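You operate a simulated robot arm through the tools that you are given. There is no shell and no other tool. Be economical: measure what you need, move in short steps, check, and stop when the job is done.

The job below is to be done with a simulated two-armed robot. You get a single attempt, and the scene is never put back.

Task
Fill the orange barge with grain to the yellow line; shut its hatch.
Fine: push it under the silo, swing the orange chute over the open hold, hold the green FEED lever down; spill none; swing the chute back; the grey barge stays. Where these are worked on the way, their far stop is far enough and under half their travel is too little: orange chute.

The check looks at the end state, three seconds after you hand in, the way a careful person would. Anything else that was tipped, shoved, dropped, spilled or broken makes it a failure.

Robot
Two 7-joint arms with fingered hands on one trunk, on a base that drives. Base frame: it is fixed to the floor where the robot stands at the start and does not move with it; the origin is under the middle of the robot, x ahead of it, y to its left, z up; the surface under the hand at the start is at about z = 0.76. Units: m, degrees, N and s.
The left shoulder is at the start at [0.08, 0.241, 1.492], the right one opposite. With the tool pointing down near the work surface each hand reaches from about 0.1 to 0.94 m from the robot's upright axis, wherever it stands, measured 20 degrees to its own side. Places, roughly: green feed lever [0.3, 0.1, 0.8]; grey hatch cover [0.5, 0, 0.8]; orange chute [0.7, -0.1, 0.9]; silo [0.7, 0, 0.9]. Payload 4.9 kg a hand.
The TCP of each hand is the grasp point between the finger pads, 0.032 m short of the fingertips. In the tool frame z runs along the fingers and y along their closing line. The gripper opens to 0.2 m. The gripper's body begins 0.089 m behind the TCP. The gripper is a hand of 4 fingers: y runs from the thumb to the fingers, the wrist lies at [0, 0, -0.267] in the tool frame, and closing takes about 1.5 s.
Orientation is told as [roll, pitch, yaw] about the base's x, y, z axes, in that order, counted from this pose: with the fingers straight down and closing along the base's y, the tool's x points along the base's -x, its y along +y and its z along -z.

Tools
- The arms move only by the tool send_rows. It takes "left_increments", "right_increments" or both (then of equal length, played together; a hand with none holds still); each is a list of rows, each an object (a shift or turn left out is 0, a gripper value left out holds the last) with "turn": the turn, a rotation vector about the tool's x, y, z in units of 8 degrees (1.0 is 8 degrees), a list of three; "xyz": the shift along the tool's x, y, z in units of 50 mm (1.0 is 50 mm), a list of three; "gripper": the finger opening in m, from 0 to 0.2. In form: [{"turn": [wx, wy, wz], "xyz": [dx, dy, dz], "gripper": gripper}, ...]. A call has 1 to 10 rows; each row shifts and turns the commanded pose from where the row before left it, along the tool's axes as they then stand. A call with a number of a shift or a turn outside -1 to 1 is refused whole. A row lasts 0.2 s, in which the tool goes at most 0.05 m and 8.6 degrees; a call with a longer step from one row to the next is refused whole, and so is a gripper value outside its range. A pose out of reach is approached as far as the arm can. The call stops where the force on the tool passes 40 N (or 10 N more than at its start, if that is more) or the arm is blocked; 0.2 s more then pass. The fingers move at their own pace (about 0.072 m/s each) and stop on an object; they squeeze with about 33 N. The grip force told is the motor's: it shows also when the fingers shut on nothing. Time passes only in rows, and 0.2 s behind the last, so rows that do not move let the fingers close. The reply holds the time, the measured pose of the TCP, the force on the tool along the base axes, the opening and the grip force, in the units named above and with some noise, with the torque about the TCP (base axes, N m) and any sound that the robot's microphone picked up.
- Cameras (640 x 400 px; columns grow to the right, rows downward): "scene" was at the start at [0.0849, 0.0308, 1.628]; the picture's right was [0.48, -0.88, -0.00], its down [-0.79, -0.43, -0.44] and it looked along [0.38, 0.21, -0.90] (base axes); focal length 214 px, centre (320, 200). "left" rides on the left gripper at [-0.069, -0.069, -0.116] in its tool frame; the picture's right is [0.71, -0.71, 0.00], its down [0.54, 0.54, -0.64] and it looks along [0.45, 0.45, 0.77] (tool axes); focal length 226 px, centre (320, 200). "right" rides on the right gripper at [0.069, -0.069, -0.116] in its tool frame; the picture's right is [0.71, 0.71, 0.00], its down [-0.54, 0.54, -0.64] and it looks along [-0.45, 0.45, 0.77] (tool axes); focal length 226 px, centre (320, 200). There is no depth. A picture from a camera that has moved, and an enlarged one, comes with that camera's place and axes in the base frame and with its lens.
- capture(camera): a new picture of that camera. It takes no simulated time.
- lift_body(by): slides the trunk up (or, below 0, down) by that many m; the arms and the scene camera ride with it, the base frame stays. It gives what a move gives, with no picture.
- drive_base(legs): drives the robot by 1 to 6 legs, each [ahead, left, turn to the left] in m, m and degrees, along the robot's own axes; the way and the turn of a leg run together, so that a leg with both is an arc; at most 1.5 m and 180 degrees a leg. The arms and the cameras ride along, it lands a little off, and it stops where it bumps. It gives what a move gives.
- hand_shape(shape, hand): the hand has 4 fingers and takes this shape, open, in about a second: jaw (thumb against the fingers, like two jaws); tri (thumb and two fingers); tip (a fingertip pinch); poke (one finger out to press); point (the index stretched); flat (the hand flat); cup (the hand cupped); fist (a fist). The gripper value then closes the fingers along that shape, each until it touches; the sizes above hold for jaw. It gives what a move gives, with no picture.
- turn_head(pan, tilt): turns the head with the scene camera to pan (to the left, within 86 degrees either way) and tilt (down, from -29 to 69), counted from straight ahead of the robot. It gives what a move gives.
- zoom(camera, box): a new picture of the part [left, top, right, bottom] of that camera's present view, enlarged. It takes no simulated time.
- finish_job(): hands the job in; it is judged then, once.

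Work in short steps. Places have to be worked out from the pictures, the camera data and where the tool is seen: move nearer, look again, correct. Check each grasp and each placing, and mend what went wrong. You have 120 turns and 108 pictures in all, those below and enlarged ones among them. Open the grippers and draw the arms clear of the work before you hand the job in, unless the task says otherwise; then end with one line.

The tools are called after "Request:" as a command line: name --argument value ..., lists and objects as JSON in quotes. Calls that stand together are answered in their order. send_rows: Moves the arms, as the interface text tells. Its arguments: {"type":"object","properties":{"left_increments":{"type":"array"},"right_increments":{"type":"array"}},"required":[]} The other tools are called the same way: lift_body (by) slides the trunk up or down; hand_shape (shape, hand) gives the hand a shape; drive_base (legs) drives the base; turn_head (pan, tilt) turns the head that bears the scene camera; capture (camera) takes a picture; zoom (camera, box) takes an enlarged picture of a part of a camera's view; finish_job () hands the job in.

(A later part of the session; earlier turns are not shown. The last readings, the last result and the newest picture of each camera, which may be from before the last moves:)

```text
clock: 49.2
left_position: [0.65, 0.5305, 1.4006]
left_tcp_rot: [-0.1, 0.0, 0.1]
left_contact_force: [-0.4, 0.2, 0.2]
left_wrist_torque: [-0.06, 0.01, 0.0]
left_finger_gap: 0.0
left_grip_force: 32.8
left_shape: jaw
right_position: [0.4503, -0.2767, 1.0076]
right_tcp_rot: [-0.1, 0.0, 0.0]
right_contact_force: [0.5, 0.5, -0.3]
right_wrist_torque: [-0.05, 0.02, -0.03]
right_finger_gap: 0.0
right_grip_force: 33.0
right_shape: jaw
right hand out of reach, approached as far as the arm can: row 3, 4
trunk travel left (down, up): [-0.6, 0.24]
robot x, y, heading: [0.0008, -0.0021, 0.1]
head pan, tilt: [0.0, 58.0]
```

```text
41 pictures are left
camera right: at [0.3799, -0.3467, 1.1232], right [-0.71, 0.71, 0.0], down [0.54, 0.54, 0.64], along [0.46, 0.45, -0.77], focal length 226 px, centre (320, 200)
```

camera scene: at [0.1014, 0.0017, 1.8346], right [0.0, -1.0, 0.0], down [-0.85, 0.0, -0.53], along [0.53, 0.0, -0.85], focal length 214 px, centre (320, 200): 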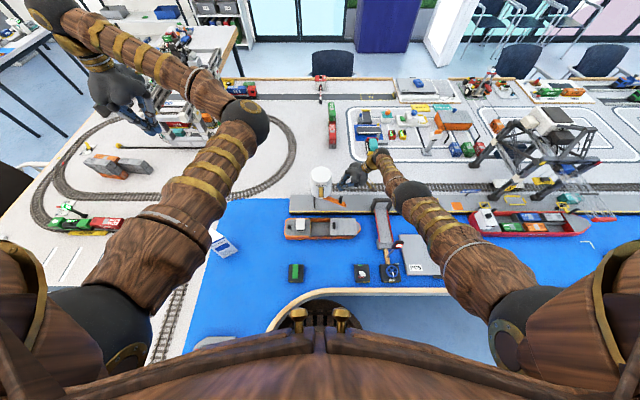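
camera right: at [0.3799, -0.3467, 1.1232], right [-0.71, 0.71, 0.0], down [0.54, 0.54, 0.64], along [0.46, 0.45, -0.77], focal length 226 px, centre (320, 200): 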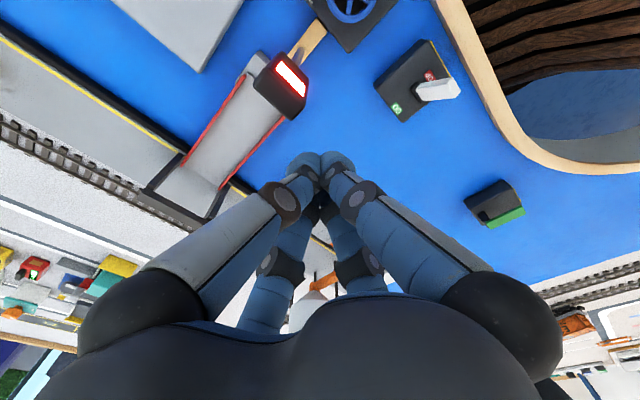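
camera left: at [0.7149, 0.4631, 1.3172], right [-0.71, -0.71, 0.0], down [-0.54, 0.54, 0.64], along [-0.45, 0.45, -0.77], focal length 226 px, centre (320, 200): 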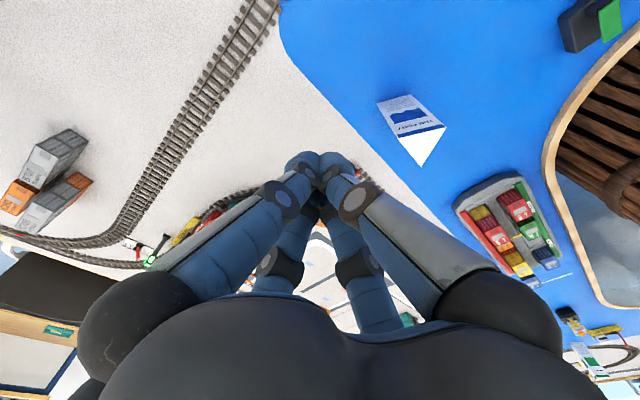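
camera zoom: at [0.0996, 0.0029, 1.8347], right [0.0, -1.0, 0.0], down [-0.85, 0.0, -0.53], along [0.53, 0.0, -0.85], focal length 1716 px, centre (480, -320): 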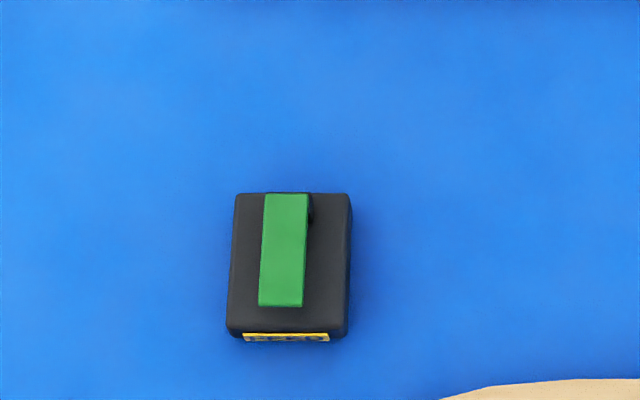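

The paddle is hinged at its far end; I'll press its near end at ≈[0.328, 0.115], top z≈0.815. I bring the left cone over it.

Request:
send_rows --left_increments '[{"xyz": [0.55, -0.75, 0.3]}, {"xyz": [0.55, -0.75, 0.3]}, {"xyz": [0.55, -0.75, 0.3]}, {"xyz": [0.55, -0.75, 0.3]}, {"xyz": [0.55, -0.75, 0.3]}, {"xyz": [0.55, -0.75, 0.3]}, {"xyz": [0.55, -0.75, 0.3]}, {"xyz": [0.55, -0.75, 0.3]}, {"xyz": [0.55, -0.75, 0.3]}, {"xyz": [0.55, -0.75, 0.3]}]'

Request:
send_rows --left_increments '[{"xyz": [0.3, -0.25, 0.7]}, {"xyz": [0.3, -0.25, 0.7]}, {"xyz": [0.3, -0.25, 0.7]}, {"xyz": [0, 0, 0.9]}, {"xyz": [0, 0, 0.9]}, {"xyz": [0, 0, 0.7]}]'

Request:
capture --camera "scene"

Request:
capture --camera "left"

```text
clock: 51.4
left_position: [0.385, 0.1472, 1.2503]
left_tcp_rot: [0.1, 0.0, 0.0]
left_contact_force: [-0.9, 0.1, 0.1]
left_wrist_torque: [0.02, -0.05, 0.03]
left_finger_gap: 0.0
left_grip_force: 32.9
left_shape: jaw
left hand out of reach, approached as far as the arm can: row 10
right_position: [0.4479, -0.281, 1.0074]
right_tcp_rot: [0.1, -0.4, 0.0]
right_contact_force: [0.1, 0.1, 0.2]
right_wrist_torque: [0.04, -0.03, 0.0]
right_finger_gap: 0.0001
right_grip_force: 32.8
right_shape: jaw
trunk travel left (down, up): [-0.6, 0.24]
robot x, y, heading: [0.0014, 0.0017, -0.0]
head pan, tilt: [0.0, 58.0]
```

```text
clock: 52.3
left_position: [0.3605, 0.2079, 1.1352]
left_tcp_rot: [6.5, -1.1, 9.1]
left_contact_force: [0.6, -1.1, 0.7]
left_wrist_torque: [-0.03, -0.02, 0.01]
left_finger_gap: 0.0002
left_grip_force: 33.2
left_shape: jaw
right_position: [0.4453, -0.2807, 1.0031]
right_tcp_rot: [-0.3, 0.4, 0.0]
right_contact_force: [0.0, 0.3, -0.8]
right_wrist_torque: [-0.03, 0.03, -0.01]
right_finger_gap: 0.0001
right_grip_force: 32.8
right_shape: jaw
trunk travel left (down, up): [-0.6, 0.24]
robot x, y, heading: [-0.0002, 0.0007, -0.2]
head pan, tilt: [0.0, 58.0]
stopped in row 4 (left hand): the arm was blocked; the commanded pose is now the measured one
```

```text
40 pictures are left
camera scene: at [0.1003, 0.0015, 1.8347], right [0.0, -1.0, 0.0], down [-0.85, 0.0, -0.53], along [0.53, 0.0, -0.85], focal length 214 px, centre (320, 200)
```

scene: 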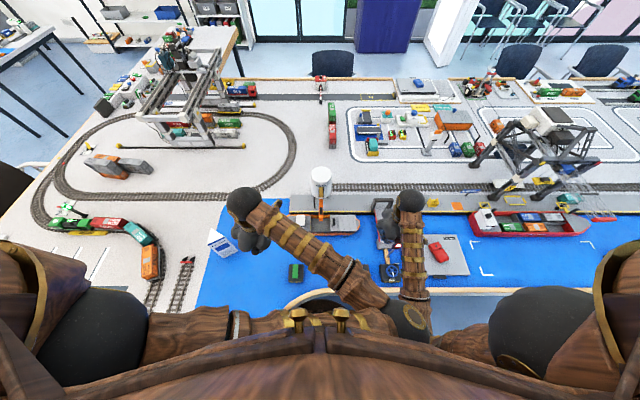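

```text
39 pictures are left
camera left: at [0.4397, 0.1382, 1.2431], right [-0.59, -0.81, -0.09], down [-0.62, 0.37, 0.69], along [-0.52, 0.46, -0.72], focal length 226 px, centre (320, 200)
```

left: 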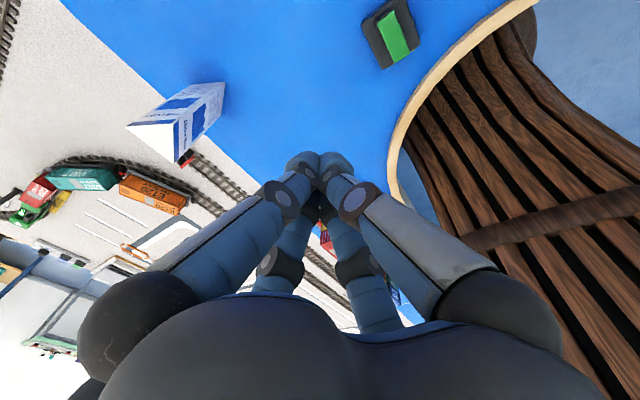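

The left arm folded across the chest and met the right arm. I withdraw the left hand the way it came, then I'll back the base up to give room.

Request:
send_rows --left_increments '[{"xyz": [-0.4, 0.6, -0.5]}, {"xyz": [-0.4, 0.6, -0.5]}, {"xyz": [-0.5, 0.7, -0.3]}, {"xyz": [-0.5, 0.7, -0.3]}, {"xyz": [-0.5, 0.7, -0.3]}, {"xyz": [-0.5, 0.7, -0.3]}, {"xyz": [-0.5, 0.7, -0.3]}, {"xyz": [-0.5, 0.7, -0.3]}]'

Request:
capture --camera "scene"

```text
clock: 54.1
left_position: [0.505, 0.4881, 1.3054]
left_tcp_rot: [6.5, -1.0, 9.0]
left_contact_force: [0.0, -0.1, 0.7]
left_wrist_torque: [-0.04, 0.0, 0.03]
left_finger_gap: 0.0
left_grip_force: 32.9
left_shape: jaw
right_position: [0.4451, -0.2794, 1.0037]
right_tcp_rot: [-0.4, 0.3, 0.1]
right_contact_force: [0.1, 0.9, 0.1]
right_wrist_torque: [-0.04, 0.03, 0.03]
right_finger_gap: 0.0
right_grip_force: 32.9
right_shape: jaw
trunk travel left (down, up): [-0.6, 0.24]
robot x, y, heading: [0.0013, 0.0022, 0.0]
head pan, tilt: [0.0, 58.0]
```

```text
38 pictures are left
camera scene: at [0.1008, 0.0043, 1.8346], right [0.0, -1.0, 0.0], down [-0.85, 0.0, -0.53], along [0.53, 0.0, -0.85], focal length 214 px, centre (320, 200)
```

scene: 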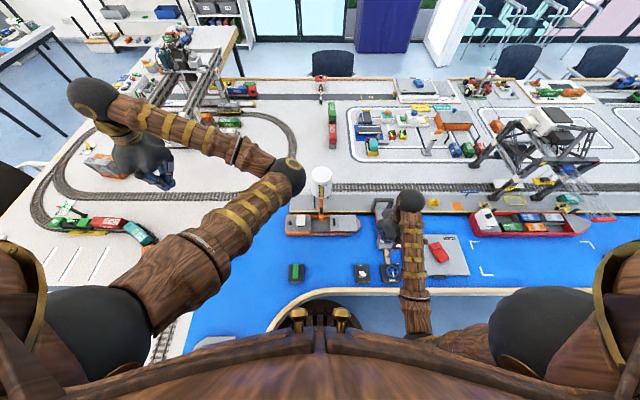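

Left arm is free again. I back the base 0.25 m so the lever sits at a comfortable distance.

Request:
drive_base --legs '[[-0.25, 0, 0]]'

Request:
capture --camera "scene"

```text
clock: 55.9
left_position: [0.2592, 0.4833, 1.3069]
left_tcp_rot: [6.5, -1.0, 8.9]
left_contact_force: [0.8, 0.4, 0.2]
left_wrist_torque: [0.03, 0.01, -0.01]
left_finger_gap: 0.0001
left_grip_force: 33.8
left_shape: jaw
right_position: [0.1946, -0.281, 1.0022]
right_tcp_rot: [-0.3, 0.6, -0.1]
right_contact_force: [0.5, 0.2, -0.8]
right_wrist_torque: [-0.05, 0.05, -0.02]
right_finger_gap: 0.0
right_grip_force: 33.1
right_shape: jaw
trunk travel left (down, up): [-0.6, 0.24]
robot x, y, heading: [-0.25, 0.0011, -0.1]
head pan, tilt: [0.0, 58.0]
```

```text
37 pictures are left
camera scene: at [-0.1471, 0.0013, 1.8345], right [0.0, -1.0, 0.0], down [-0.85, 0.0, -0.53], along [0.53, 0.0, -0.85], focal length 214 px, centre (320, 200)
```

scene: 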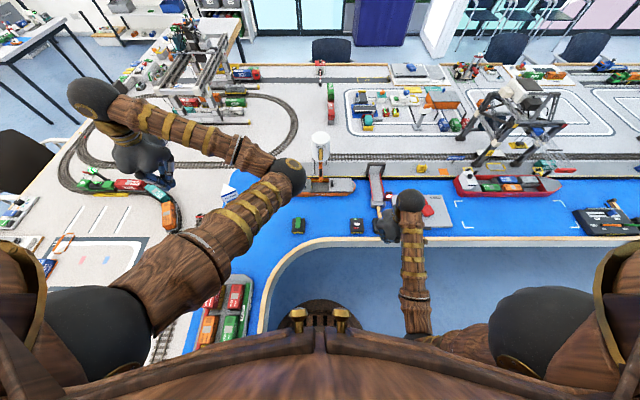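

I straighten the left hand and bring it over the lever.

Request:
send_rows --left_increments '[{"turn": [0.41, 0, 0.56]}, {"turn": [0.4, 0, 0.56]}, {"xyz": [-0.18, -0.9, 0.3]}, {"xyz": [-0.18, -0.9, 0.3]}, {"xyz": [-0.18, -0.9, 0.3]}, {"xyz": [-0.18, -0.9, 0.3]}, {"xyz": [-0.18, -0.9, 0.3]}, {"xyz": [-0.18, -0.9, 0.3]}, {"xyz": [-0.18, -0.9, 0.3]}, {"xyz": [-0.18, -0.9, 0.3]}]'

Request:
capture --camera "scene"

```text
clock: 58.1
left_position: [0.3289, 0.1244, 1.1852]
left_tcp_rot: [0.0, -0.6, -0.1]
left_contact_force: [-0.2, -0.6, -0.6]
left_wrist_torque: [0.0, 0.07, 0.02]
left_finger_gap: 0.0
left_grip_force: 33.1
left_shape: jaw
right_position: [0.1943, -0.2822, 1.0032]
right_tcp_rot: [-0.2, 0.4, 0.1]
right_contact_force: [-0.2, 0.0, 0.4]
right_wrist_torque: [0.03, -0.01, -0.03]
right_finger_gap: 0.0
right_grip_force: 33.0
right_shape: jaw
trunk travel left (down, up): [-0.6, 0.24]
robot x, y, heading: [-0.2502, 0.0023, 0.2]
head pan, tilt: [0.0, 58.0]
```

```text
36 pictures are left
camera scene: at [-0.1513, -0.0011, 1.8348], right [0.0, -1.0, 0.0], down [-0.85, 0.0, -0.53], along [0.53, 0.0, -0.85], focal length 214 px, centre (320, 200)
```

scene: 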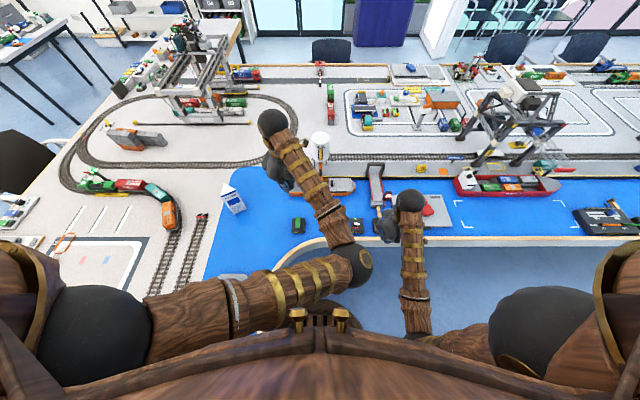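

I lower the left hand while moving the right arm further right to avoid another clash.

Request:
send_rows --right_increments '[{"xyz": [-0.3, -0.9, 0]}, {"xyz": [-0.3, -0.9, 0]}, {"xyz": [-0.3, -0.9, 0]}, {"xyz": [-0.3, -0.9, -0.2]}, {"xyz": [-0.3, -0.9, -0.2]}, {"xyz": [-0.3, -0.9, -0.2]}]'

Request:
send_rows --left_increments '[{"xyz": [0, -0.1, 0.8]}, {"xyz": [0, -0.1, 0.8]}, {"xyz": [0, 0, 0.8]}, {"xyz": [0, 0, 0.8]}, {"xyz": [0, 0, 0.8]}, {"xyz": [0, 0, 0.8]}, {"xyz": [0, 0, 0.7]}, {"xyz": [0, 0, 0.5]}]'

Request:
capture --camera "scene"

Request:
capture --camera "left"

```text
clock: 59.5
left_position: [0.333, 0.1289, 1.1835]
left_tcp_rot: [0.0, -0.4, 0.0]
left_contact_force: [-0.5, -0.1, -1.1]
left_wrist_torque: [-0.03, 0.01, -0.02]
left_finger_gap: 0.0003
left_grip_force: 33.3
left_shape: jaw
right_position: [0.2891, -0.5484, 1.0345]
right_tcp_rot: [-0.2, 0.6, 0.0]
right_contact_force: [0.8, 1.2, 0.4]
right_wrist_torque: [-0.06, 0.09, -0.06]
right_finger_gap: 0.0
right_grip_force: 32.9
right_shape: jaw
trunk travel left (down, up): [-0.6, 0.24]
robot x, y, heading: [-0.2515, -0.0001, -0.1]
head pan, tilt: [0.0, 58.0]
```

```text
clock: 61.3
left_position: [0.331, 0.1151, 0.8862]
left_tcp_rot: [0.1, -0.6, -0.1]
left_contact_force: [-0.1, 0.1, 0.5]
left_wrist_torque: [-0.02, 0.0, -0.01]
left_finger_gap: 0.0
left_grip_force: 32.9
left_shape: jaw
right_position: [0.2869, -0.5503, 1.0357]
right_tcp_rot: [-0.3, 0.3, -0.1]
right_contact_force: [-0.6, -0.6, -0.1]
right_wrist_torque: [0.0, 0.01, -0.02]
right_finger_gap: 0.0001
right_grip_force: 33.1
right_shape: jaw
trunk travel left (down, up): [-0.6, 0.24]
robot x, y, heading: [-0.249, -0.0, -0.1]
head pan, tilt: [0.0, 58.0]
```

```text
35 pictures are left
camera scene: at [-0.1498, 0.0013, 1.8347], right [0.0, -1.0, 0.0], down [-0.85, 0.0, -0.53], along [0.53, 0.0, -0.85], focal length 214 px, centre (320, 200)
```

scene: 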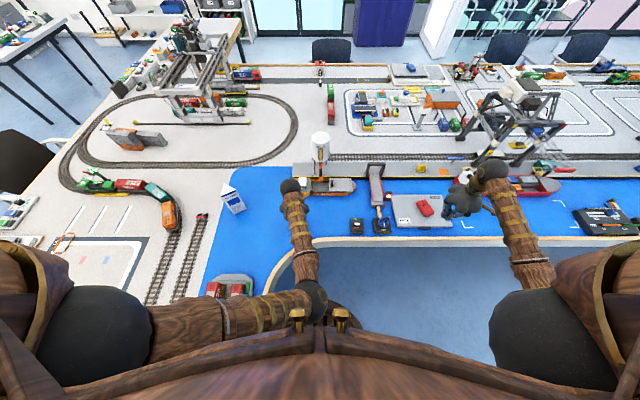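

```text
34 pictures are left
camera left: at [0.3989, 0.0463, 1.0012], right [-0.71, -0.71, -0.01], down [-0.55, 0.54, 0.64], along [-0.45, 0.46, -0.77], focal length 226 px, centre (320, 200)
```

left: 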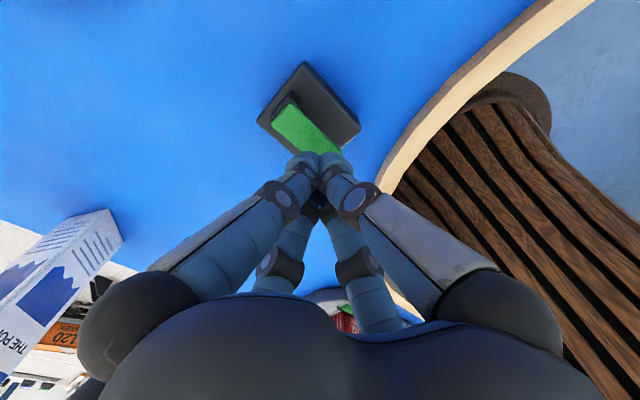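

The hold stays visible beside the hand and the tip is above the lever's near end. I take a baseline view of the hold and touch down on the lever slowly.

Request:
send_rows --left_increments '[{"xyz": [0, -0.04, 0.3]}, {"xyz": [0, 0, 0.2]}, {"xyz": [0, 0, 0.16]}]'

Request:
zoom --camera "scene" --box '[295, 155, 365, 205]'

```text
clock: 62.1
left_position: [0.3325, 0.1126, 0.8561]
left_tcp_rot: [0.1, -0.6, 0.0]
left_contact_force: [0.4, -0.6, 0.5]
left_wrist_torque: [0.02, -0.04, 0.03]
left_finger_gap: 0.0
left_grip_force: 33.3
left_shape: jaw
right_position: [0.2838, -0.5496, 1.0352]
right_tcp_rot: [-0.3, 0.4, 0.0]
right_contact_force: [-1.2, 0.7, 0.7]
right_wrist_torque: [0.0, 0.04, -0.01]
right_finger_gap: 0.0002
right_grip_force: 32.7
right_shape: jaw
trunk travel left (down, up): [-0.6, 0.24]
robot x, y, heading: [-0.2525, 0.0002, -0.3]
head pan, tilt: [0.0, 58.0]
```

```text
8.00 times, centred on (330, 180) of scene
camera zoom: at [-0.1509, 0.0008, 1.8348], right [0.0, -1.0, 0.0], down [-0.85, 0.0, -0.53], along [0.53, 0.0, -0.85], focal length 1716 px, centre (240, 360)
```

zoom: 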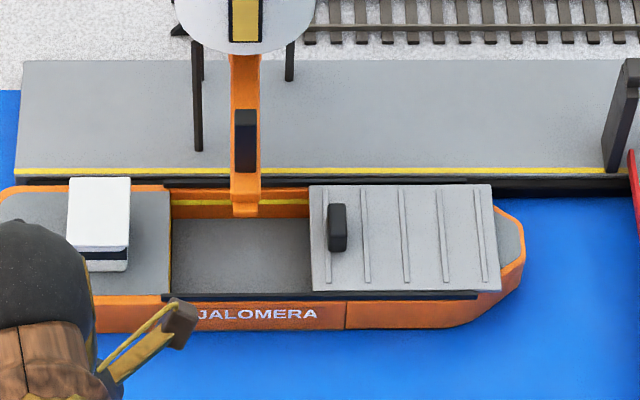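

Excellent view of hold, yellow line on the far wall. I press the lever gradually.

Request:
send_rows --left_increments '[{"xyz": [0, 0, 0.16]}, {"xyz": [0, 0, 0.16]}]'

Request:
zoom --camera "scene" --box '[295, 155, 365, 205]'

```text
clock: 62.7
left_position: [0.3343, 0.1118, 0.847]
left_tcp_rot: [0.0, -1.2, -0.1]
left_contact_force: [-7.0, 2.0, 23.0]
left_wrist_torque: [0.04, -0.03, 0.04]
left_finger_gap: 0.0
left_grip_force: 33.8
left_shape: jaw
right_position: [0.283, -0.5501, 1.0366]
right_tcp_rot: [-0.3, 0.2, 0.1]
right_contact_force: [0.0, 0.1, 0.3]
right_wrist_torque: [-0.04, -0.05, 0.03]
right_finger_gap: 0.0002
right_grip_force: 33.4
right_shape: jaw
trunk travel left (down, up): [-0.6, 0.24]
robot x, y, heading: [-0.2513, 0.001, 0.3]
head pan, tilt: [0.0, 58.0]
heard: click
stopped in row 2 (left hand): the force on the tool passed its limit at 48 N (the readings are from after the stop); the commanded pose is now the measured one
```

```text
8.00 times, centred on (330, 180) of scene
camera zoom: at [-0.1551, 0.0011, 1.8351], right [0.0, -1.0, 0.0], down [-0.85, 0.0, -0.53], along [0.53, 0.0, -0.85], focal length 1716 px, centre (240, 360)
```

zoom: 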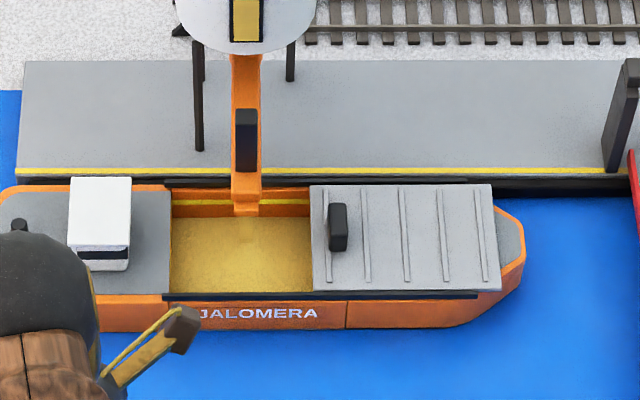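

A click; grain now covers the floor of the hold. I hold for one short row and compare the level.

Request:
send_rows --left_increments '[{}]'

Request:
zoom --camera "scene" --box '[308, 170, 348, 200]'

```text
clock: 63.1
left_position: [0.3342, 0.1124, 0.8458]
left_tcp_rot: [0.0, -1.3, -0.1]
left_contact_force: [-5.3, 2.9, 28.8]
left_wrist_torque: [0.01, -0.13, 0.04]
left_finger_gap: 0.0001
left_grip_force: 33.4
left_shape: jaw
right_position: [0.2827, -0.5511, 1.036]
right_tcp_rot: [-0.2, 0.1, 0.0]
right_contact_force: [-0.1, 0.0, 0.8]
right_wrist_torque: [-0.01, 0.0, -0.01]
right_finger_gap: 0.0
right_grip_force: 33.5
right_shape: jaw
trunk travel left (down, up): [-0.6, 0.24]
robot x, y, heading: [-0.2473, -0.0033, -0.1]
head pan, tilt: [0.0, 58.0]
```

```text
13.33 times, centred on (328, 185) of scene
camera zoom: at [-0.1554, 0.0007, 1.8352], right [0.0, -1.0, 0.0], down [-0.85, 0.0, -0.53], along [0.53, 0.0, -0.85], focal length 2860 px, centre (213, 400)
```

zoom: 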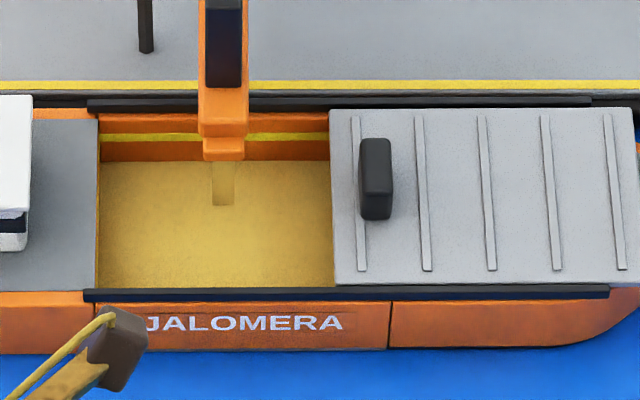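

The stream falls inside the hold; level rises slowly (line at row ~137, grain at 161). I hold five more rows.

Request:
send_rows --left_increments '[{}, {}, {}, {}, {}]'

Request:
zoom --camera "scene" --box '[308, 170, 348, 200]'

```text
clock: 64.3
left_position: [0.3336, 0.1116, 0.8469]
left_tcp_rot: [0.1, -1.2, -0.1]
left_contact_force: [-3.1, 3.9, 38.5]
left_wrist_torque: [0.01, -0.39, 0.0]
left_finger_gap: 0.0
left_grip_force: 32.6
left_shape: jaw
right_position: [0.2831, -0.5509, 1.0377]
right_tcp_rot: [-0.3, 0.2, -0.1]
right_contact_force: [-0.4, 0.3, -0.1]
right_wrist_torque: [-0.03, 0.0, 0.03]
right_finger_gap: 0.0
right_grip_force: 32.6
right_shape: jaw
trunk travel left (down, up): [-0.6, 0.24]
robot x, y, heading: [-0.2501, -0.0018, -0.2]
head pan, tilt: [0.0, 58.0]
```

```text
13.33 times, centred on (328, 185) of scene
camera zoom: at [-0.1553, 0.0006, 1.8351], right [0.0, -1.0, 0.0], down [-0.85, 0.0, -0.53], along [0.53, 0.0, -0.85], focal length 2860 px, centre (213, 400)
```

zoom: 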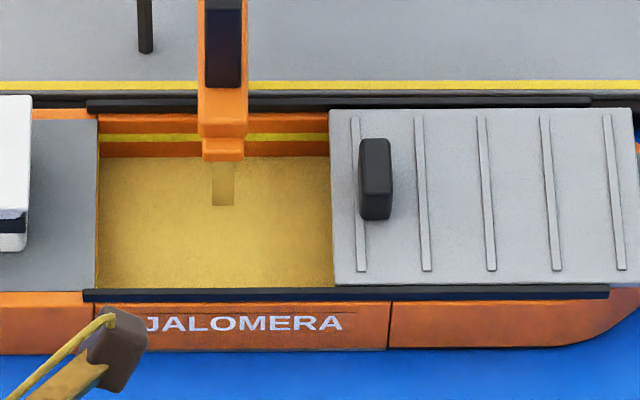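

Rate ≈3.75 px/s; about 5 s more needed. I hold 10 rows with a very slight relief of the press.

Request:
send_rows --left_increments '[{"xyz": [0, 0, -0.02]}, {}, {}, {}, {}, {}, {}, {}, {}, {}]'

Request:
zoom --camera "scene" --box '[308, 170, 348, 200]'

```text
clock: 66.5
left_position: [0.3329, 0.113, 0.8473]
left_tcp_rot: [0.1, -1.2, -0.1]
left_contact_force: [-1.9, 0.9, 28.6]
left_wrist_torque: [-0.04, -0.32, -0.03]
left_finger_gap: 0.0
left_grip_force: 33.1
left_shape: jaw
right_position: [0.2835, -0.5505, 1.0349]
right_tcp_rot: [-0.2, 0.3, -0.1]
right_contact_force: [0.5, 0.5, 0.7]
right_wrist_torque: [0.0, 0.0, -0.02]
right_finger_gap: 0.0003
right_grip_force: 33.3
right_shape: jaw
trunk travel left (down, up): [-0.6, 0.24]
robot x, y, heading: [-0.2474, 0.0007, -0.3]
head pan, tilt: [0.0, 58.0]
```

```text
13.33 times, centred on (328, 185) of scene
camera zoom: at [-0.1541, 0.0004, 1.835], right [0.0, -1.0, 0.0], down [-0.85, 0.0, -0.53], along [0.53, 0.0, -0.85], focal length 2860 px, centre (213, 400)
```

zoom: 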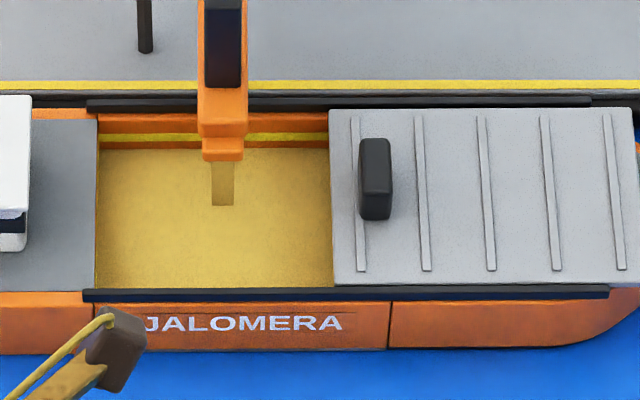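

Level at row 148.5; line centre 137. I hold 8 more rows (1.8 s).

Request:
send_rows --left_increments '[{}, {}, {}, {}, {}, {}, {}, {}]'

Request:
zoom --camera "scene" --box '[312, 175, 336, 193]'

```text
clock: 68.3
left_position: [0.334, 0.1115, 0.8472]
left_tcp_rot: [0.1, -1.2, 0.0]
left_contact_force: [-2.4, 0.4, 27.6]
left_wrist_torque: [-0.05, -0.25, -0.05]
left_finger_gap: 0.0003
left_grip_force: 33.2
left_shape: jaw
right_position: [0.2831, -0.5512, 1.037]
right_tcp_rot: [-0.2, 0.2, 0.0]
right_contact_force: [0.1, 0.4, -0.4]
right_wrist_torque: [-0.04, -0.02, 0.02]
right_finger_gap: 0.0001
right_grip_force: 32.9
right_shape: jaw
trunk travel left (down, up): [-0.6, 0.24]
robot x, y, heading: [-0.2517, -0.0019, -0.1]
head pan, tilt: [0.0, 58.0]
```

```text
16.00 times, centred on (324, 184) of scene
camera zoom: at [-0.1541, 0.0004, 1.835], right [0.0, -1.0, 0.0], down [-0.85, 0.0, -0.53], along [0.53, 0.0, -0.85], focal length 3432 px, centre (256, 456)
```

zoom: 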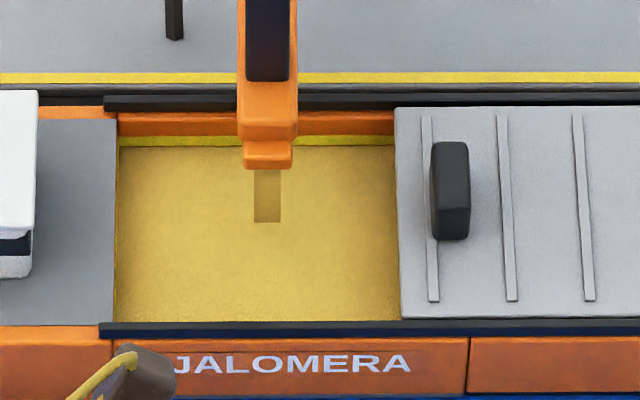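

Grain is at the line's lower edge. I hold 5 more rows to reach its centre and lift off the lever in the same call.

Request:
send_rows --left_increments '[{}, {}, {}, {}, {}, {"xyz": [0, 0, -0.7]}, {"xyz": [0, 0, -0.9]}]'

Request:
zoom --camera "scene" --box '[312, 175, 336, 193]'

```text
clock: 69.9
left_position: [0.3316, 0.112, 0.9247]
left_tcp_rot: [0.1, -1.0, -0.1]
left_contact_force: [0.1, -0.5, 0.0]
left_wrist_torque: [0.02, -0.05, 0.0]
left_finger_gap: 0.0
left_grip_force: 33.3
left_shape: jaw
right_position: [0.284, -0.5504, 1.0359]
right_tcp_rot: [-0.3, 0.2, 0.0]
right_contact_force: [0.7, -0.9, -0.3]
right_wrist_torque: [0.0, 0.03, 0.0]
right_finger_gap: 0.0
right_grip_force: 33.1
right_shape: jaw
trunk travel left (down, up): [-0.6, 0.24]
robot x, y, heading: [-0.2516, 0.0, -0.1]
head pan, tilt: [0.0, 58.0]
```

```text
16.00 times, centred on (324, 184) of scene
camera zoom: at [-0.1528, 0.0006, 1.8347], right [0.0, -1.0, 0.0], down [-0.85, 0.0, -0.53], along [0.53, 0.0, -0.85], focal length 3432 px, centre (256, 456)
```

zoom: 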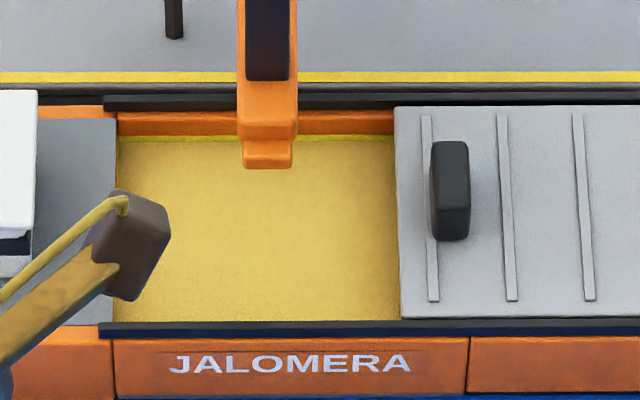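

Grain stands at the centre of the line and the stream has stopped. I take the left arm up and out to the left.

Request:
send_rows --left_increments '[{"xyz": [0, 0, -0.9]}, {"xyz": [0, 0, -0.9]}, {"xyz": [0, 0, -0.9]}, {"xyz": [0, 0.8, -0.5]}, {"xyz": [0, 0.8, -0.5]}, {"xyz": [0, 0.8, -0.5]}, {"xyz": [0, 0.8, -0.5]}, {"xyz": [0, 0.9, -0.3]}, {"xyz": [0, 0.9, -0.3]}, {"xyz": [0, 0.9, -0.3]}]'

Request:
drive_base --legs '[[0.17, 0, 0]]'

Request:
capture --camera "scene"

```text
clock: 72.1
left_position: [0.3285, 0.4102, 1.2059]
left_tcp_rot: [0.1, -1.0, -0.1]
left_contact_force: [0.6, 0.9, 0.4]
left_wrist_torque: [-0.04, 0.02, 0.02]
left_finger_gap: 0.0
left_grip_force: 32.6
left_shape: jaw
right_position: [0.2856, -0.5481, 1.0351]
right_tcp_rot: [-0.2, 0.4, 0.0]
right_contact_force: [-0.5, 0.0, 0.1]
right_wrist_torque: [0.0, -0.05, 0.06]
right_finger_gap: 0.0
right_grip_force: 32.7
right_shape: jaw
trunk travel left (down, up): [-0.6, 0.24]
robot x, y, heading: [-0.2521, -0.001, -0.2]
head pan, tilt: [0.0, 58.0]
```

```text
clock: 73.5
left_position: [0.4901, 0.4092, 1.2076]
left_tcp_rot: [0.1, -1.4, 0.0]
left_contact_force: [-0.8, 0.3, -0.3]
left_wrist_torque: [0.0, -0.05, 0.01]
left_finger_gap: 0.0002
left_grip_force: 33.1
left_shape: jaw
right_position: [0.4491, -0.5487, 1.0361]
right_tcp_rot: [-0.3, 0.1, 0.1]
right_contact_force: [-0.7, 0.2, 0.5]
right_wrist_torque: [-0.02, -0.05, -0.01]
right_finger_gap: 0.0
right_grip_force: 33.0
right_shape: jaw
trunk travel left (down, up): [-0.6, 0.24]
robot x, y, heading: [-0.0836, -0.0033, 0.1]
head pan, tilt: [0.0, 58.0]
```

```text
26 pictures are left
camera scene: at [0.0107, 0.0012, 1.8351], right [0.0, -1.0, 0.0], down [-0.85, 0.0, -0.53], along [0.53, 0.0, -0.85], focal length 214 px, centre (320, 200)
```

scene: 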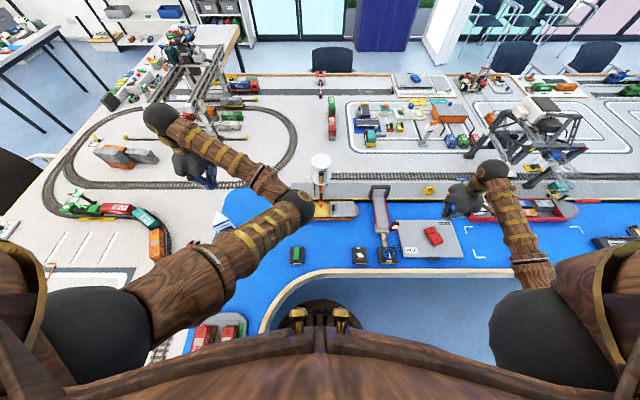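

I move the left arm further out, and bring the right hand over toward the barge's left side.

Request:
send_rows --left_increments '[{"xyz": [0, 0.9, 0]}, {"xyz": [0, 0.9, 0]}, {"xyz": [0, 0.9, 0]}, {"xyz": [0, 0.9, 0]}, {"xyz": [0, 0.9, 0]}, {"xyz": [0, 0.9, 0]}, {}, {}, {}, {}]' --right_increments '[{"xyz": [0, 0, -0.9]}, {"xyz": [0, 0.9, -0.2]}, {"xyz": [0, 0.9, 0]}, {"xyz": [0, 0.9, 0]}, {"xyz": [0, 0.9, 0]}, {"xyz": [0, 0.9, 0]}, {"xyz": [0, 0.9, 0]}, {"xyz": [0, 0.9, 0]}, {"xyz": [0, 0.9, 0]}, {"xyz": [0, 0.9, 0]}]'

Request:
send_rows --right_increments '[{"turn": [0, -1, 0], "xyz": [0, 0.7, 0]}, {"turn": [0, -1, 0], "xyz": [0, 0.7, 0]}, {"turn": [0, -1, 0], "xyz": [0, 0.7, 0]}, {"turn": [0, -1, 0], "xyz": [0, 0.7, 0]}, {"turn": [0, -1, 0], "xyz": [0, 0.6, 0]}]'

Request:
capture --camera "scene"

```text
clock: 75.7
left_position: [0.4928, 0.6799, 1.2028]
left_tcp_rot: [0.1, -1.0, 0.0]
left_contact_force: [-0.4, 0.2, 0.1]
left_wrist_torque: [-0.03, -0.01, -0.02]
left_finger_gap: 0.0
left_grip_force: 32.6
left_shape: jaw
right_position: [0.3996, -0.1815, 1.0552]
right_tcp_rot: [-0.1, 0.3, 0.0]
right_contact_force: [0.2, -0.2, 0.3]
right_wrist_torque: [-0.01, -0.01, 0.02]
right_finger_gap: 0.0
right_grip_force: 33.1
right_shape: jaw
right hand out of reach, approached as far as the arm can: row 7, 8, 9, 10
trunk travel left (down, up): [-0.6, 0.24]
robot x, y, heading: [-0.0818, -0.0008, 0.1]
head pan, tilt: [0.0, 58.0]
```

```text
clock: 76.9
left_position: [0.491, 0.6795, 1.2031]
left_tcp_rot: [0.0, -1.0, 0.0]
left_contact_force: [-0.5, -0.4, 0.4]
left_wrist_torque: [0.0, -0.04, 0.02]
left_finger_gap: 0.0
left_grip_force: 33.1
left_shape: jaw
right_position: [0.3976, -0.0069, 1.0555]
right_tcp_rot: [-0.3, -39.8, 0.2]
right_contact_force: [0.1, 0.7, 1.5]
right_wrist_torque: [-0.02, -0.01, -0.01]
right_finger_gap: 0.0
right_grip_force: 32.9
right_shape: jaw
trunk travel left (down, up): [-0.6, 0.24]
robot x, y, heading: [-0.0835, -0.004, 0.0]
head pan, tilt: [0.0, 58.0]
```

```text
25 pictures are left
camera scene: at [0.0144, 0.0031, 1.8348], right [0.0, -1.0, 0.0], down [-0.85, 0.0, -0.53], along [0.53, 0.0, -0.85], focal length 214 px, centre (320, 200)
```

scene: 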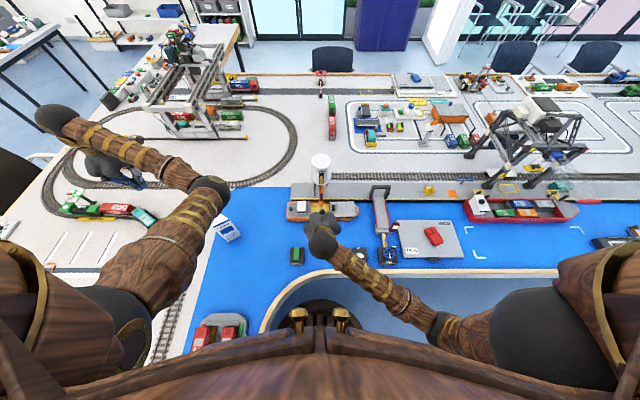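

Right hand is tilted and free. I move it over the left side of the chute paddle at x≈0.605, y≈0.05.

Request:
send_rows --right_increments '[{"xyz": [-0.63, 0.25, 0.53]}, {"xyz": [-0.63, 0.25, 0.53]}, {"xyz": [-0.63, 0.25, 0.53]}, {"xyz": [-0.63, 0.25, 0.53]}, {"xyz": [-0.63, 0.2, 0.53]}, {"xyz": [0.53, 0, 0.63]}, {"xyz": [0.53, 0, 0.63]}]'

Request:
zoom --camera "scene" --box '[270, 140, 390, 230]'

Request:
capture --camera "right"

```text
clock: 78.5
left_position: [0.4917, 0.6782, 1.2045]
left_tcp_rot: [0.1, -0.9, -0.1]
left_contact_force: [-0.1, -0.4, 0.2]
left_wrist_torque: [0.0, -0.03, 0.0]
left_finger_gap: 0.0002
left_grip_force: 33.2
left_shape: jaw
right_position: [0.6056, 0.0499, 0.9699]
right_tcp_rot: [-0.3, -39.6, 0.2]
right_contact_force: [-0.7, 0.6, 0.9]
right_wrist_torque: [-0.02, 0.05, 0.0]
right_finger_gap: 0.0
right_grip_force: 32.8
right_shape: jaw
trunk travel left (down, up): [-0.6, 0.24]
robot x, y, heading: [-0.0818, 0.0009, -0.2]
head pan, tilt: [0.0, 58.0]
```

```text
4.44 times, centred on (330, 185) of scene
camera zoom: at [0.0151, 0.0004, 1.8348], right [0.0, -1.0, 0.0], down [-0.85, 0.0, -0.53], along [0.53, 0.0, -0.85], focal length 953 px, centre (276, 267)
```

zoom: 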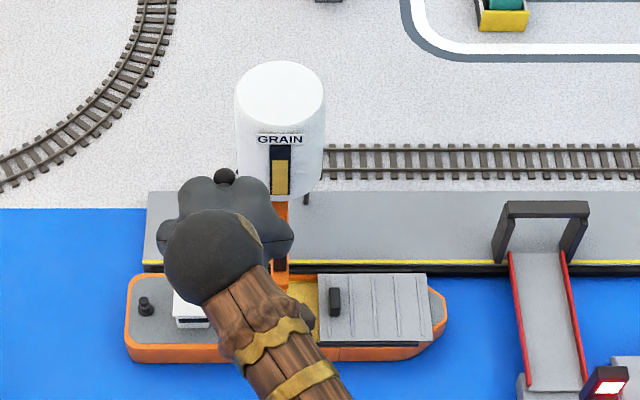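

```text
23 pictures are left
camera right: at [0.4773, -0.0195, 1.0157], right [-0.55, 0.7, -0.45], down [0.01, 0.55, 0.84], along [0.84, 0.45, -0.3], focal length 226 px, centre (320, 200)
```

right: 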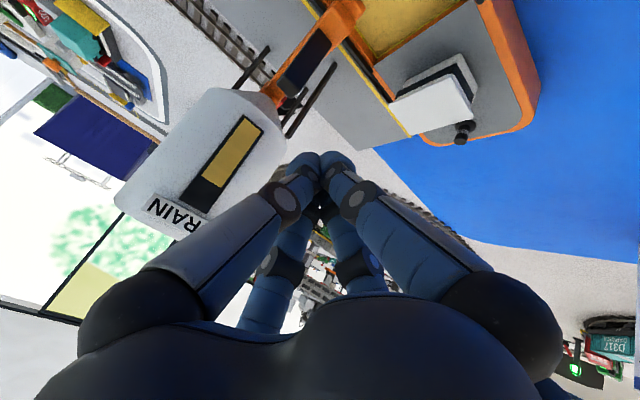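

The paddle is at ≈[0.627,−0.009]; the cone is to its left. I descend 8 cm.

Request:
send_rows --right_increments '[{"xyz": [0.51, 0, 0.61]}, {"xyz": [0.51, 0, 0.61]}]'

Request:
capture --camera "right"

```text
clock: 79.1
left_position: [0.4934, 0.6797, 1.2026]
left_tcp_rot: [0.1, -1.0, -0.1]
left_contact_force: [-0.1, -0.2, -0.2]
left_wrist_torque: [-0.03, 0.02, 0.0]
left_finger_gap: 0.0
left_grip_force: 33.5
left_shape: jaw
right_position: [0.6049, 0.0495, 0.8879]
right_tcp_rot: [-0.3, -39.7, 0.3]
right_contact_force: [-0.7, 0.3, 0.4]
right_wrist_torque: [-0.02, 0.02, 0.02]
right_finger_gap: 0.0001
right_grip_force: 32.9
right_shape: jaw
trunk travel left (down, up): [-0.6, 0.24]
robot x, y, heading: [-0.0799, -0.0014, 0.2]
head pan, tilt: [0.0, 58.0]
```

```text
22 pictures are left
camera right: at [0.4764, -0.0198, 0.9348], right [-0.55, 0.7, -0.45], down [0.01, 0.55, 0.84], along [0.84, 0.45, -0.3], focal length 226 px, centre (320, 200)
```

right: 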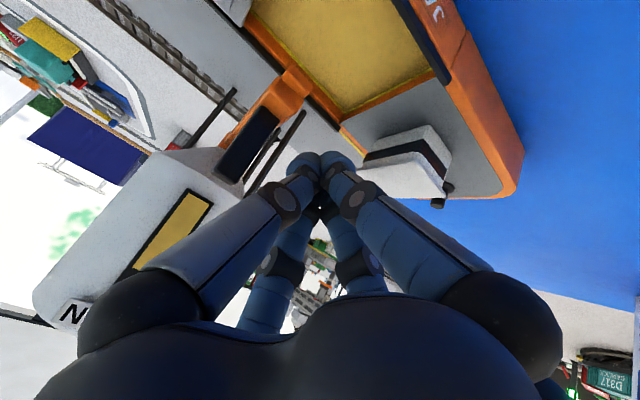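

Clear on both sides. I raise 1 cm for margin over the hatch handle and push the paddle toward −y along the arc's first half.

Request:
send_rows --right_increments '[{"xyz": [-0.13, -0.35, -0.15]}, {"xyz": [0.02, -0.37, -0.02]}, {"xyz": [0.02, -0.37, -0.02]}, {"xyz": [0.02, -0.37, -0.02]}, {"xyz": [-0.09, -0.3, 0.08]}, {"xyz": [-0.09, -0.3, 0.08]}]'

Request:
zoom --camera "scene" --box '[270, 140, 390, 230]'

Request:
capture --camera "right"

```text
clock: 80.5
left_position: [0.4917, 0.6782, 1.2034]
left_tcp_rot: [0.1, -1.0, 0.0]
left_contact_force: [0.4, 0.5, 0.3]
left_wrist_torque: [-0.02, 0.02, 0.01]
left_finger_gap: 0.0
left_grip_force: 33.1
left_shape: jaw
right_position: [0.614, -0.0522, 0.9008]
right_tcp_rot: [-0.5, -39.7, 0.2]
right_contact_force: [-0.6, -0.4, -0.1]
right_wrist_torque: [0.01, 0.0, 0.02]
right_finger_gap: 0.0
right_grip_force: 33.5
right_shape: jaw
trunk travel left (down, up): [-0.6, 0.24]
robot x, y, heading: [-0.0862, 0.0026, -0.1]
head pan, tilt: [0.0, 58.0]
```

```text
4.44 times, centred on (330, 185) of scene
camera zoom: at [0.016, 0.0014, 1.8347], right [0.0, -1.0, 0.0], down [-0.85, 0.0, -0.53], along [0.53, 0.0, -0.85], focal length 953 px, centre (276, 267)
```

zoom: 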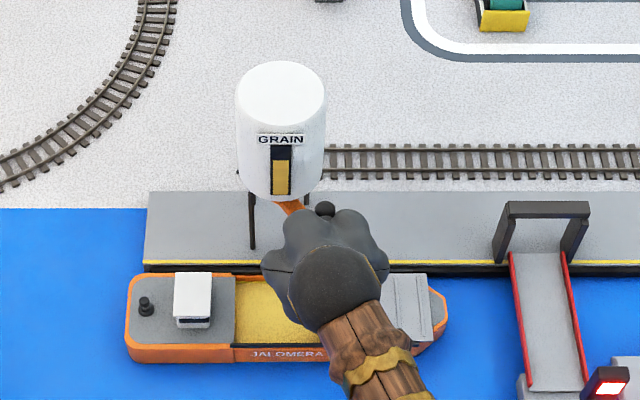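

```text
20 pictures are left
camera right: at [0.4873, -0.1218, 0.9466], right [-0.55, 0.7, -0.45], down [0.01, 0.55, 0.84], along [0.84, 0.45, -0.3], focal length 226 px, centre (320, 200)
```

right: 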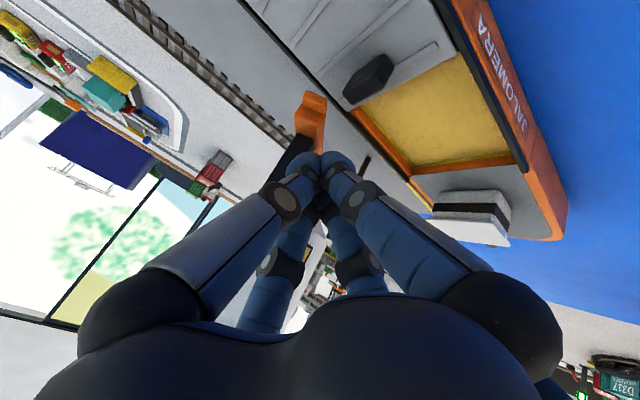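

The chute follows. I continue along the arc to its starting stop.

Request:
send_rows --right_increments '[{"xyz": [-0.12, -0.28, 0.11]}, {"xyz": [-0.12, -0.28, 0.11]}, {"xyz": [-0.17, -0.2, 0.14]}, {"xyz": [-0.17, -0.2, 0.14]}, {"xyz": [-0.23, -0.15, 0.2]}, {"xyz": [-0.23, -0.15, 0.2]}]'

Request:
zoom --camera "scene" --box '[270, 140, 390, 230]'

Request:
capture --camera "right"

```text
clock: 81.9
left_position: [0.4933, 0.6788, 1.2023]
left_tcp_rot: [0.1, -1.0, 0.1]
left_contact_force: [0.6, -0.3, -0.1]
left_wrist_torque: [0.02, 0.02, 0.01]
left_finger_gap: 0.0001
left_grip_force: 33.2
left_shape: jaw
right_position: [0.6835, -0.1159, 0.8978]
right_tcp_rot: [-0.4, -39.6, 0.3]
right_contact_force: [-0.6, 0.4, -0.5]
right_wrist_torque: [-0.01, 0.01, 0.02]
right_finger_gap: 0.0001
right_grip_force: 33.1
right_shape: jaw
trunk travel left (down, up): [-0.6, 0.24]
robot x, y, heading: [-0.0873, 0.0002, 0.2]
head pan, tilt: [0.0, 58.0]
```

```text
4.44 times, centred on (330, 185) of scene
camera zoom: at [0.0164, 0.0015, 1.8347], right [0.0, -1.0, 0.0], down [-0.85, 0.0, -0.53], along [0.53, 0.0, -0.85], focal length 953 px, centre (276, 267)
```

zoom: 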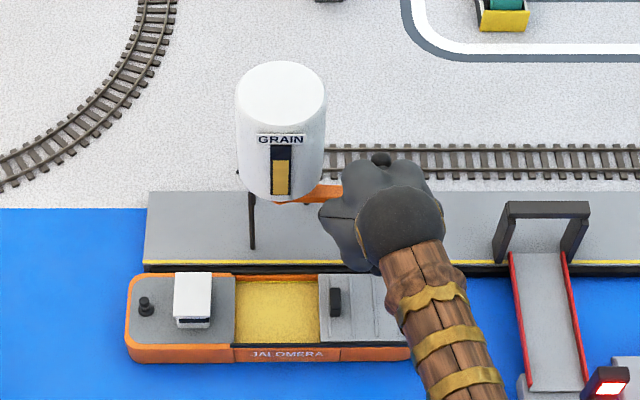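

```text
18 pictures are left
camera right: at [0.555, -0.185, 0.9446], right [-0.55, 0.7, -0.45], down [0.01, 0.55, 0.84], along [0.84, 0.45, -0.3], focal length 226 px, centre (320, 200)
```

right: 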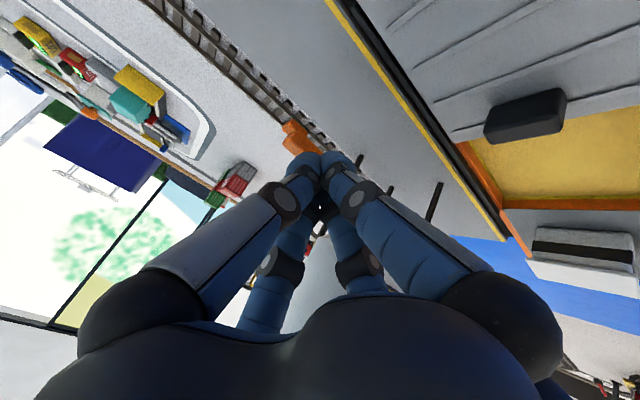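

Nearly home. I push +x gently to find the start stop.

Request:
send_rows --right_increments '[{"xyz": [-0.15, 0, 0.13]}, {"xyz": [-0.15, 0, 0.13]}, {"xyz": [-0.1, 0, 0.08]}]'

Request:
zoom --camera "scene" --box '[300, 140, 380, 200]'

```text
clock: 82.7
left_position: [0.4898, 0.6806, 1.2041]
left_tcp_rot: [0.1, -1.2, 0.0]
left_contact_force: [0.0, -1.1, 0.8]
left_wrist_torque: [-0.03, -0.02, 0.0]
left_finger_gap: 0.0
left_grip_force: 33.0
left_shape: jaw
right_position: [0.7019, -0.1168, 0.8969]
right_tcp_rot: [-0.4, -39.3, 0.3]
right_contact_force: [-27.4, -2.0, 0.9]
right_wrist_torque: [-0.03, 0.51, 0.04]
right_finger_gap: 0.0
right_grip_force: 33.2
right_shape: jaw
trunk travel left (down, up): [-0.6, 0.24]
robot x, y, heading: [-0.0836, -0.0004, 0.2]
head pan, tilt: [0.0, 58.0]
```

```text
6.67 times, centred on (340, 170) of scene
camera zoom: at [0.0102, 0.0009, 1.8349], right [0.0, -1.0, 0.0], down [-0.85, 0.0, -0.53], along [0.53, 0.0, -0.85], focal length 1430 px, centre (187, 400)
```

zoom: 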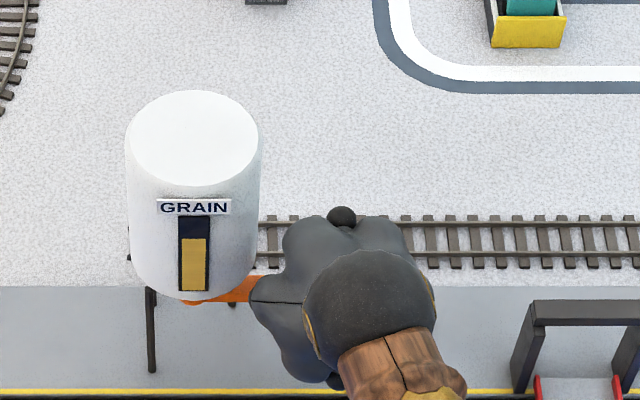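

Chute is firmly home. I withdraw the hand and position it on the −y side of the hatch handle.

Request:
send_rows --right_increments '[{"xyz": [0.6, 0, -0.5]}, {"xyz": [0.6, -0.1, -0.5]}, {"xyz": [0.6, -0.1, -0.5]}]'

Request:
zoom --camera "right" --box '[160, 0, 600, 280]'

Request:
zoom --camera "scene" --box '[270, 140, 390, 230]'

```text
clock: 83.5
left_position: [0.4916, 0.6796, 1.2034]
left_tcp_rot: [0.1, -1.1, 0.0]
left_contact_force: [-0.9, -0.1, 0.2]
left_wrist_torque: [0.01, -0.03, 0.03]
left_finger_gap: 0.0001
left_grip_force: 32.7
left_shape: jaw
right_position: [0.5909, -0.1253, 0.902]
right_tcp_rot: [-0.2, -39.7, 0.3]
right_contact_force: [-0.9, 0.7, -0.4]
right_wrist_torque: [-0.01, -0.02, -0.05]
right_finger_gap: 0.0
right_grip_force: 33.5
right_shape: jaw
trunk travel left (down, up): [-0.6, 0.24]
robot x, y, heading: [-0.0844, 0.0012, 0.0]
head pan, tilt: [0.0, 58.0]
```

```text
1.43 times, centred on (380, 140) of right
camera zoom: at [0.4633, -0.1944, 0.9481], right [-0.54, 0.7, -0.46], down [0.0, 0.55, 0.84], along [0.84, 0.45, -0.3], focal length 323 px, centre (234, 286)
```

zoom: 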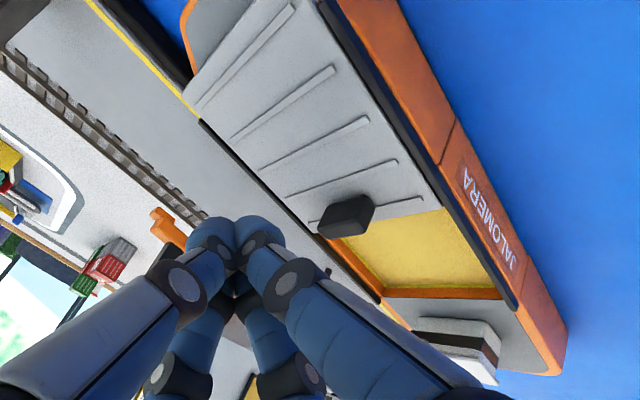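

```text
4.44 times, centred on (330, 185) of scene
camera zoom: at [0.0137, 0.001, 1.8349], right [0.0, -1.0, 0.0], down [-0.85, 0.0, -0.53], along [0.53, 0.0, -0.85], focal length 953 px, centre (276, 267)
```

zoom: 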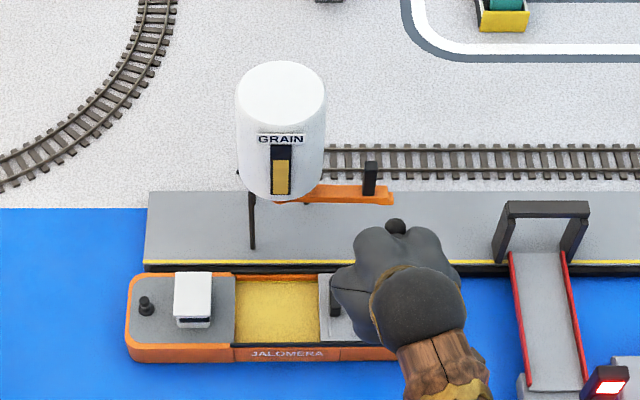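

Chute is back exactly as at start. Triangulation puts the hatch handle at ≈[0.60,−0.071], z≈0.81. I descend beside it, checking for contact.

Request:
send_rows --right_increments '[{"xyz": [0.35, 0, 0.42]}, {"xyz": [0.35, 0, 0.42]}, {"xyz": [0.08, 0, 0.1]}]'

Request:
zoom --camera "right" --box '[160, 0, 600, 280]'

```text
clock: 84.3
left_position: [0.4918, 0.68, 1.2037]
left_tcp_rot: [0.1, -1.1, 0.1]
left_contact_force: [0.8, -0.7, -0.8]
left_wrist_torque: [0.01, -0.02, 0.05]
left_finger_gap: 0.0
left_grip_force: 33.0
left_shape: jaw
right_position: [0.5922, -0.1246, 0.843]
right_tcp_rot: [-0.3, -39.9, 0.4]
right_contact_force: [1.7, -0.2, 11.5]
right_wrist_torque: [0.0, -0.24, -0.01]
right_finger_gap: 0.0
right_grip_force: 33.4
right_shape: jaw
trunk travel left (down, up): [-0.6, 0.24]
robot x, y, heading: [-0.0839, 0.0051, 0.2]
head pan, tilt: [0.0, 58.0]
```

```text
1.43 times, centred on (380, 140) of right
camera zoom: at [0.4642, -0.1936, 0.8874], right [-0.54, 0.7, -0.46], down [0.0, 0.55, 0.84], along [0.84, 0.45, -0.3], focal length 323 px, centre (234, 286)
```

zoom: 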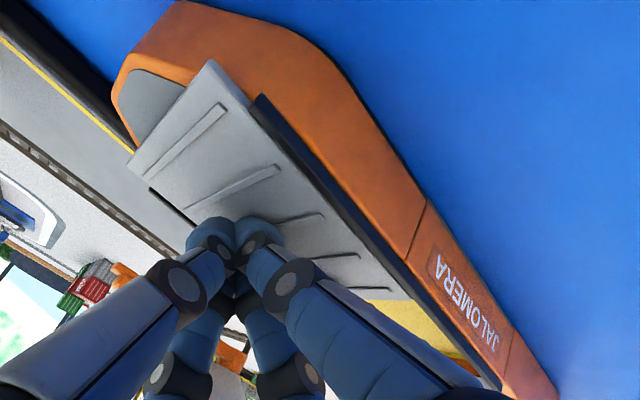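

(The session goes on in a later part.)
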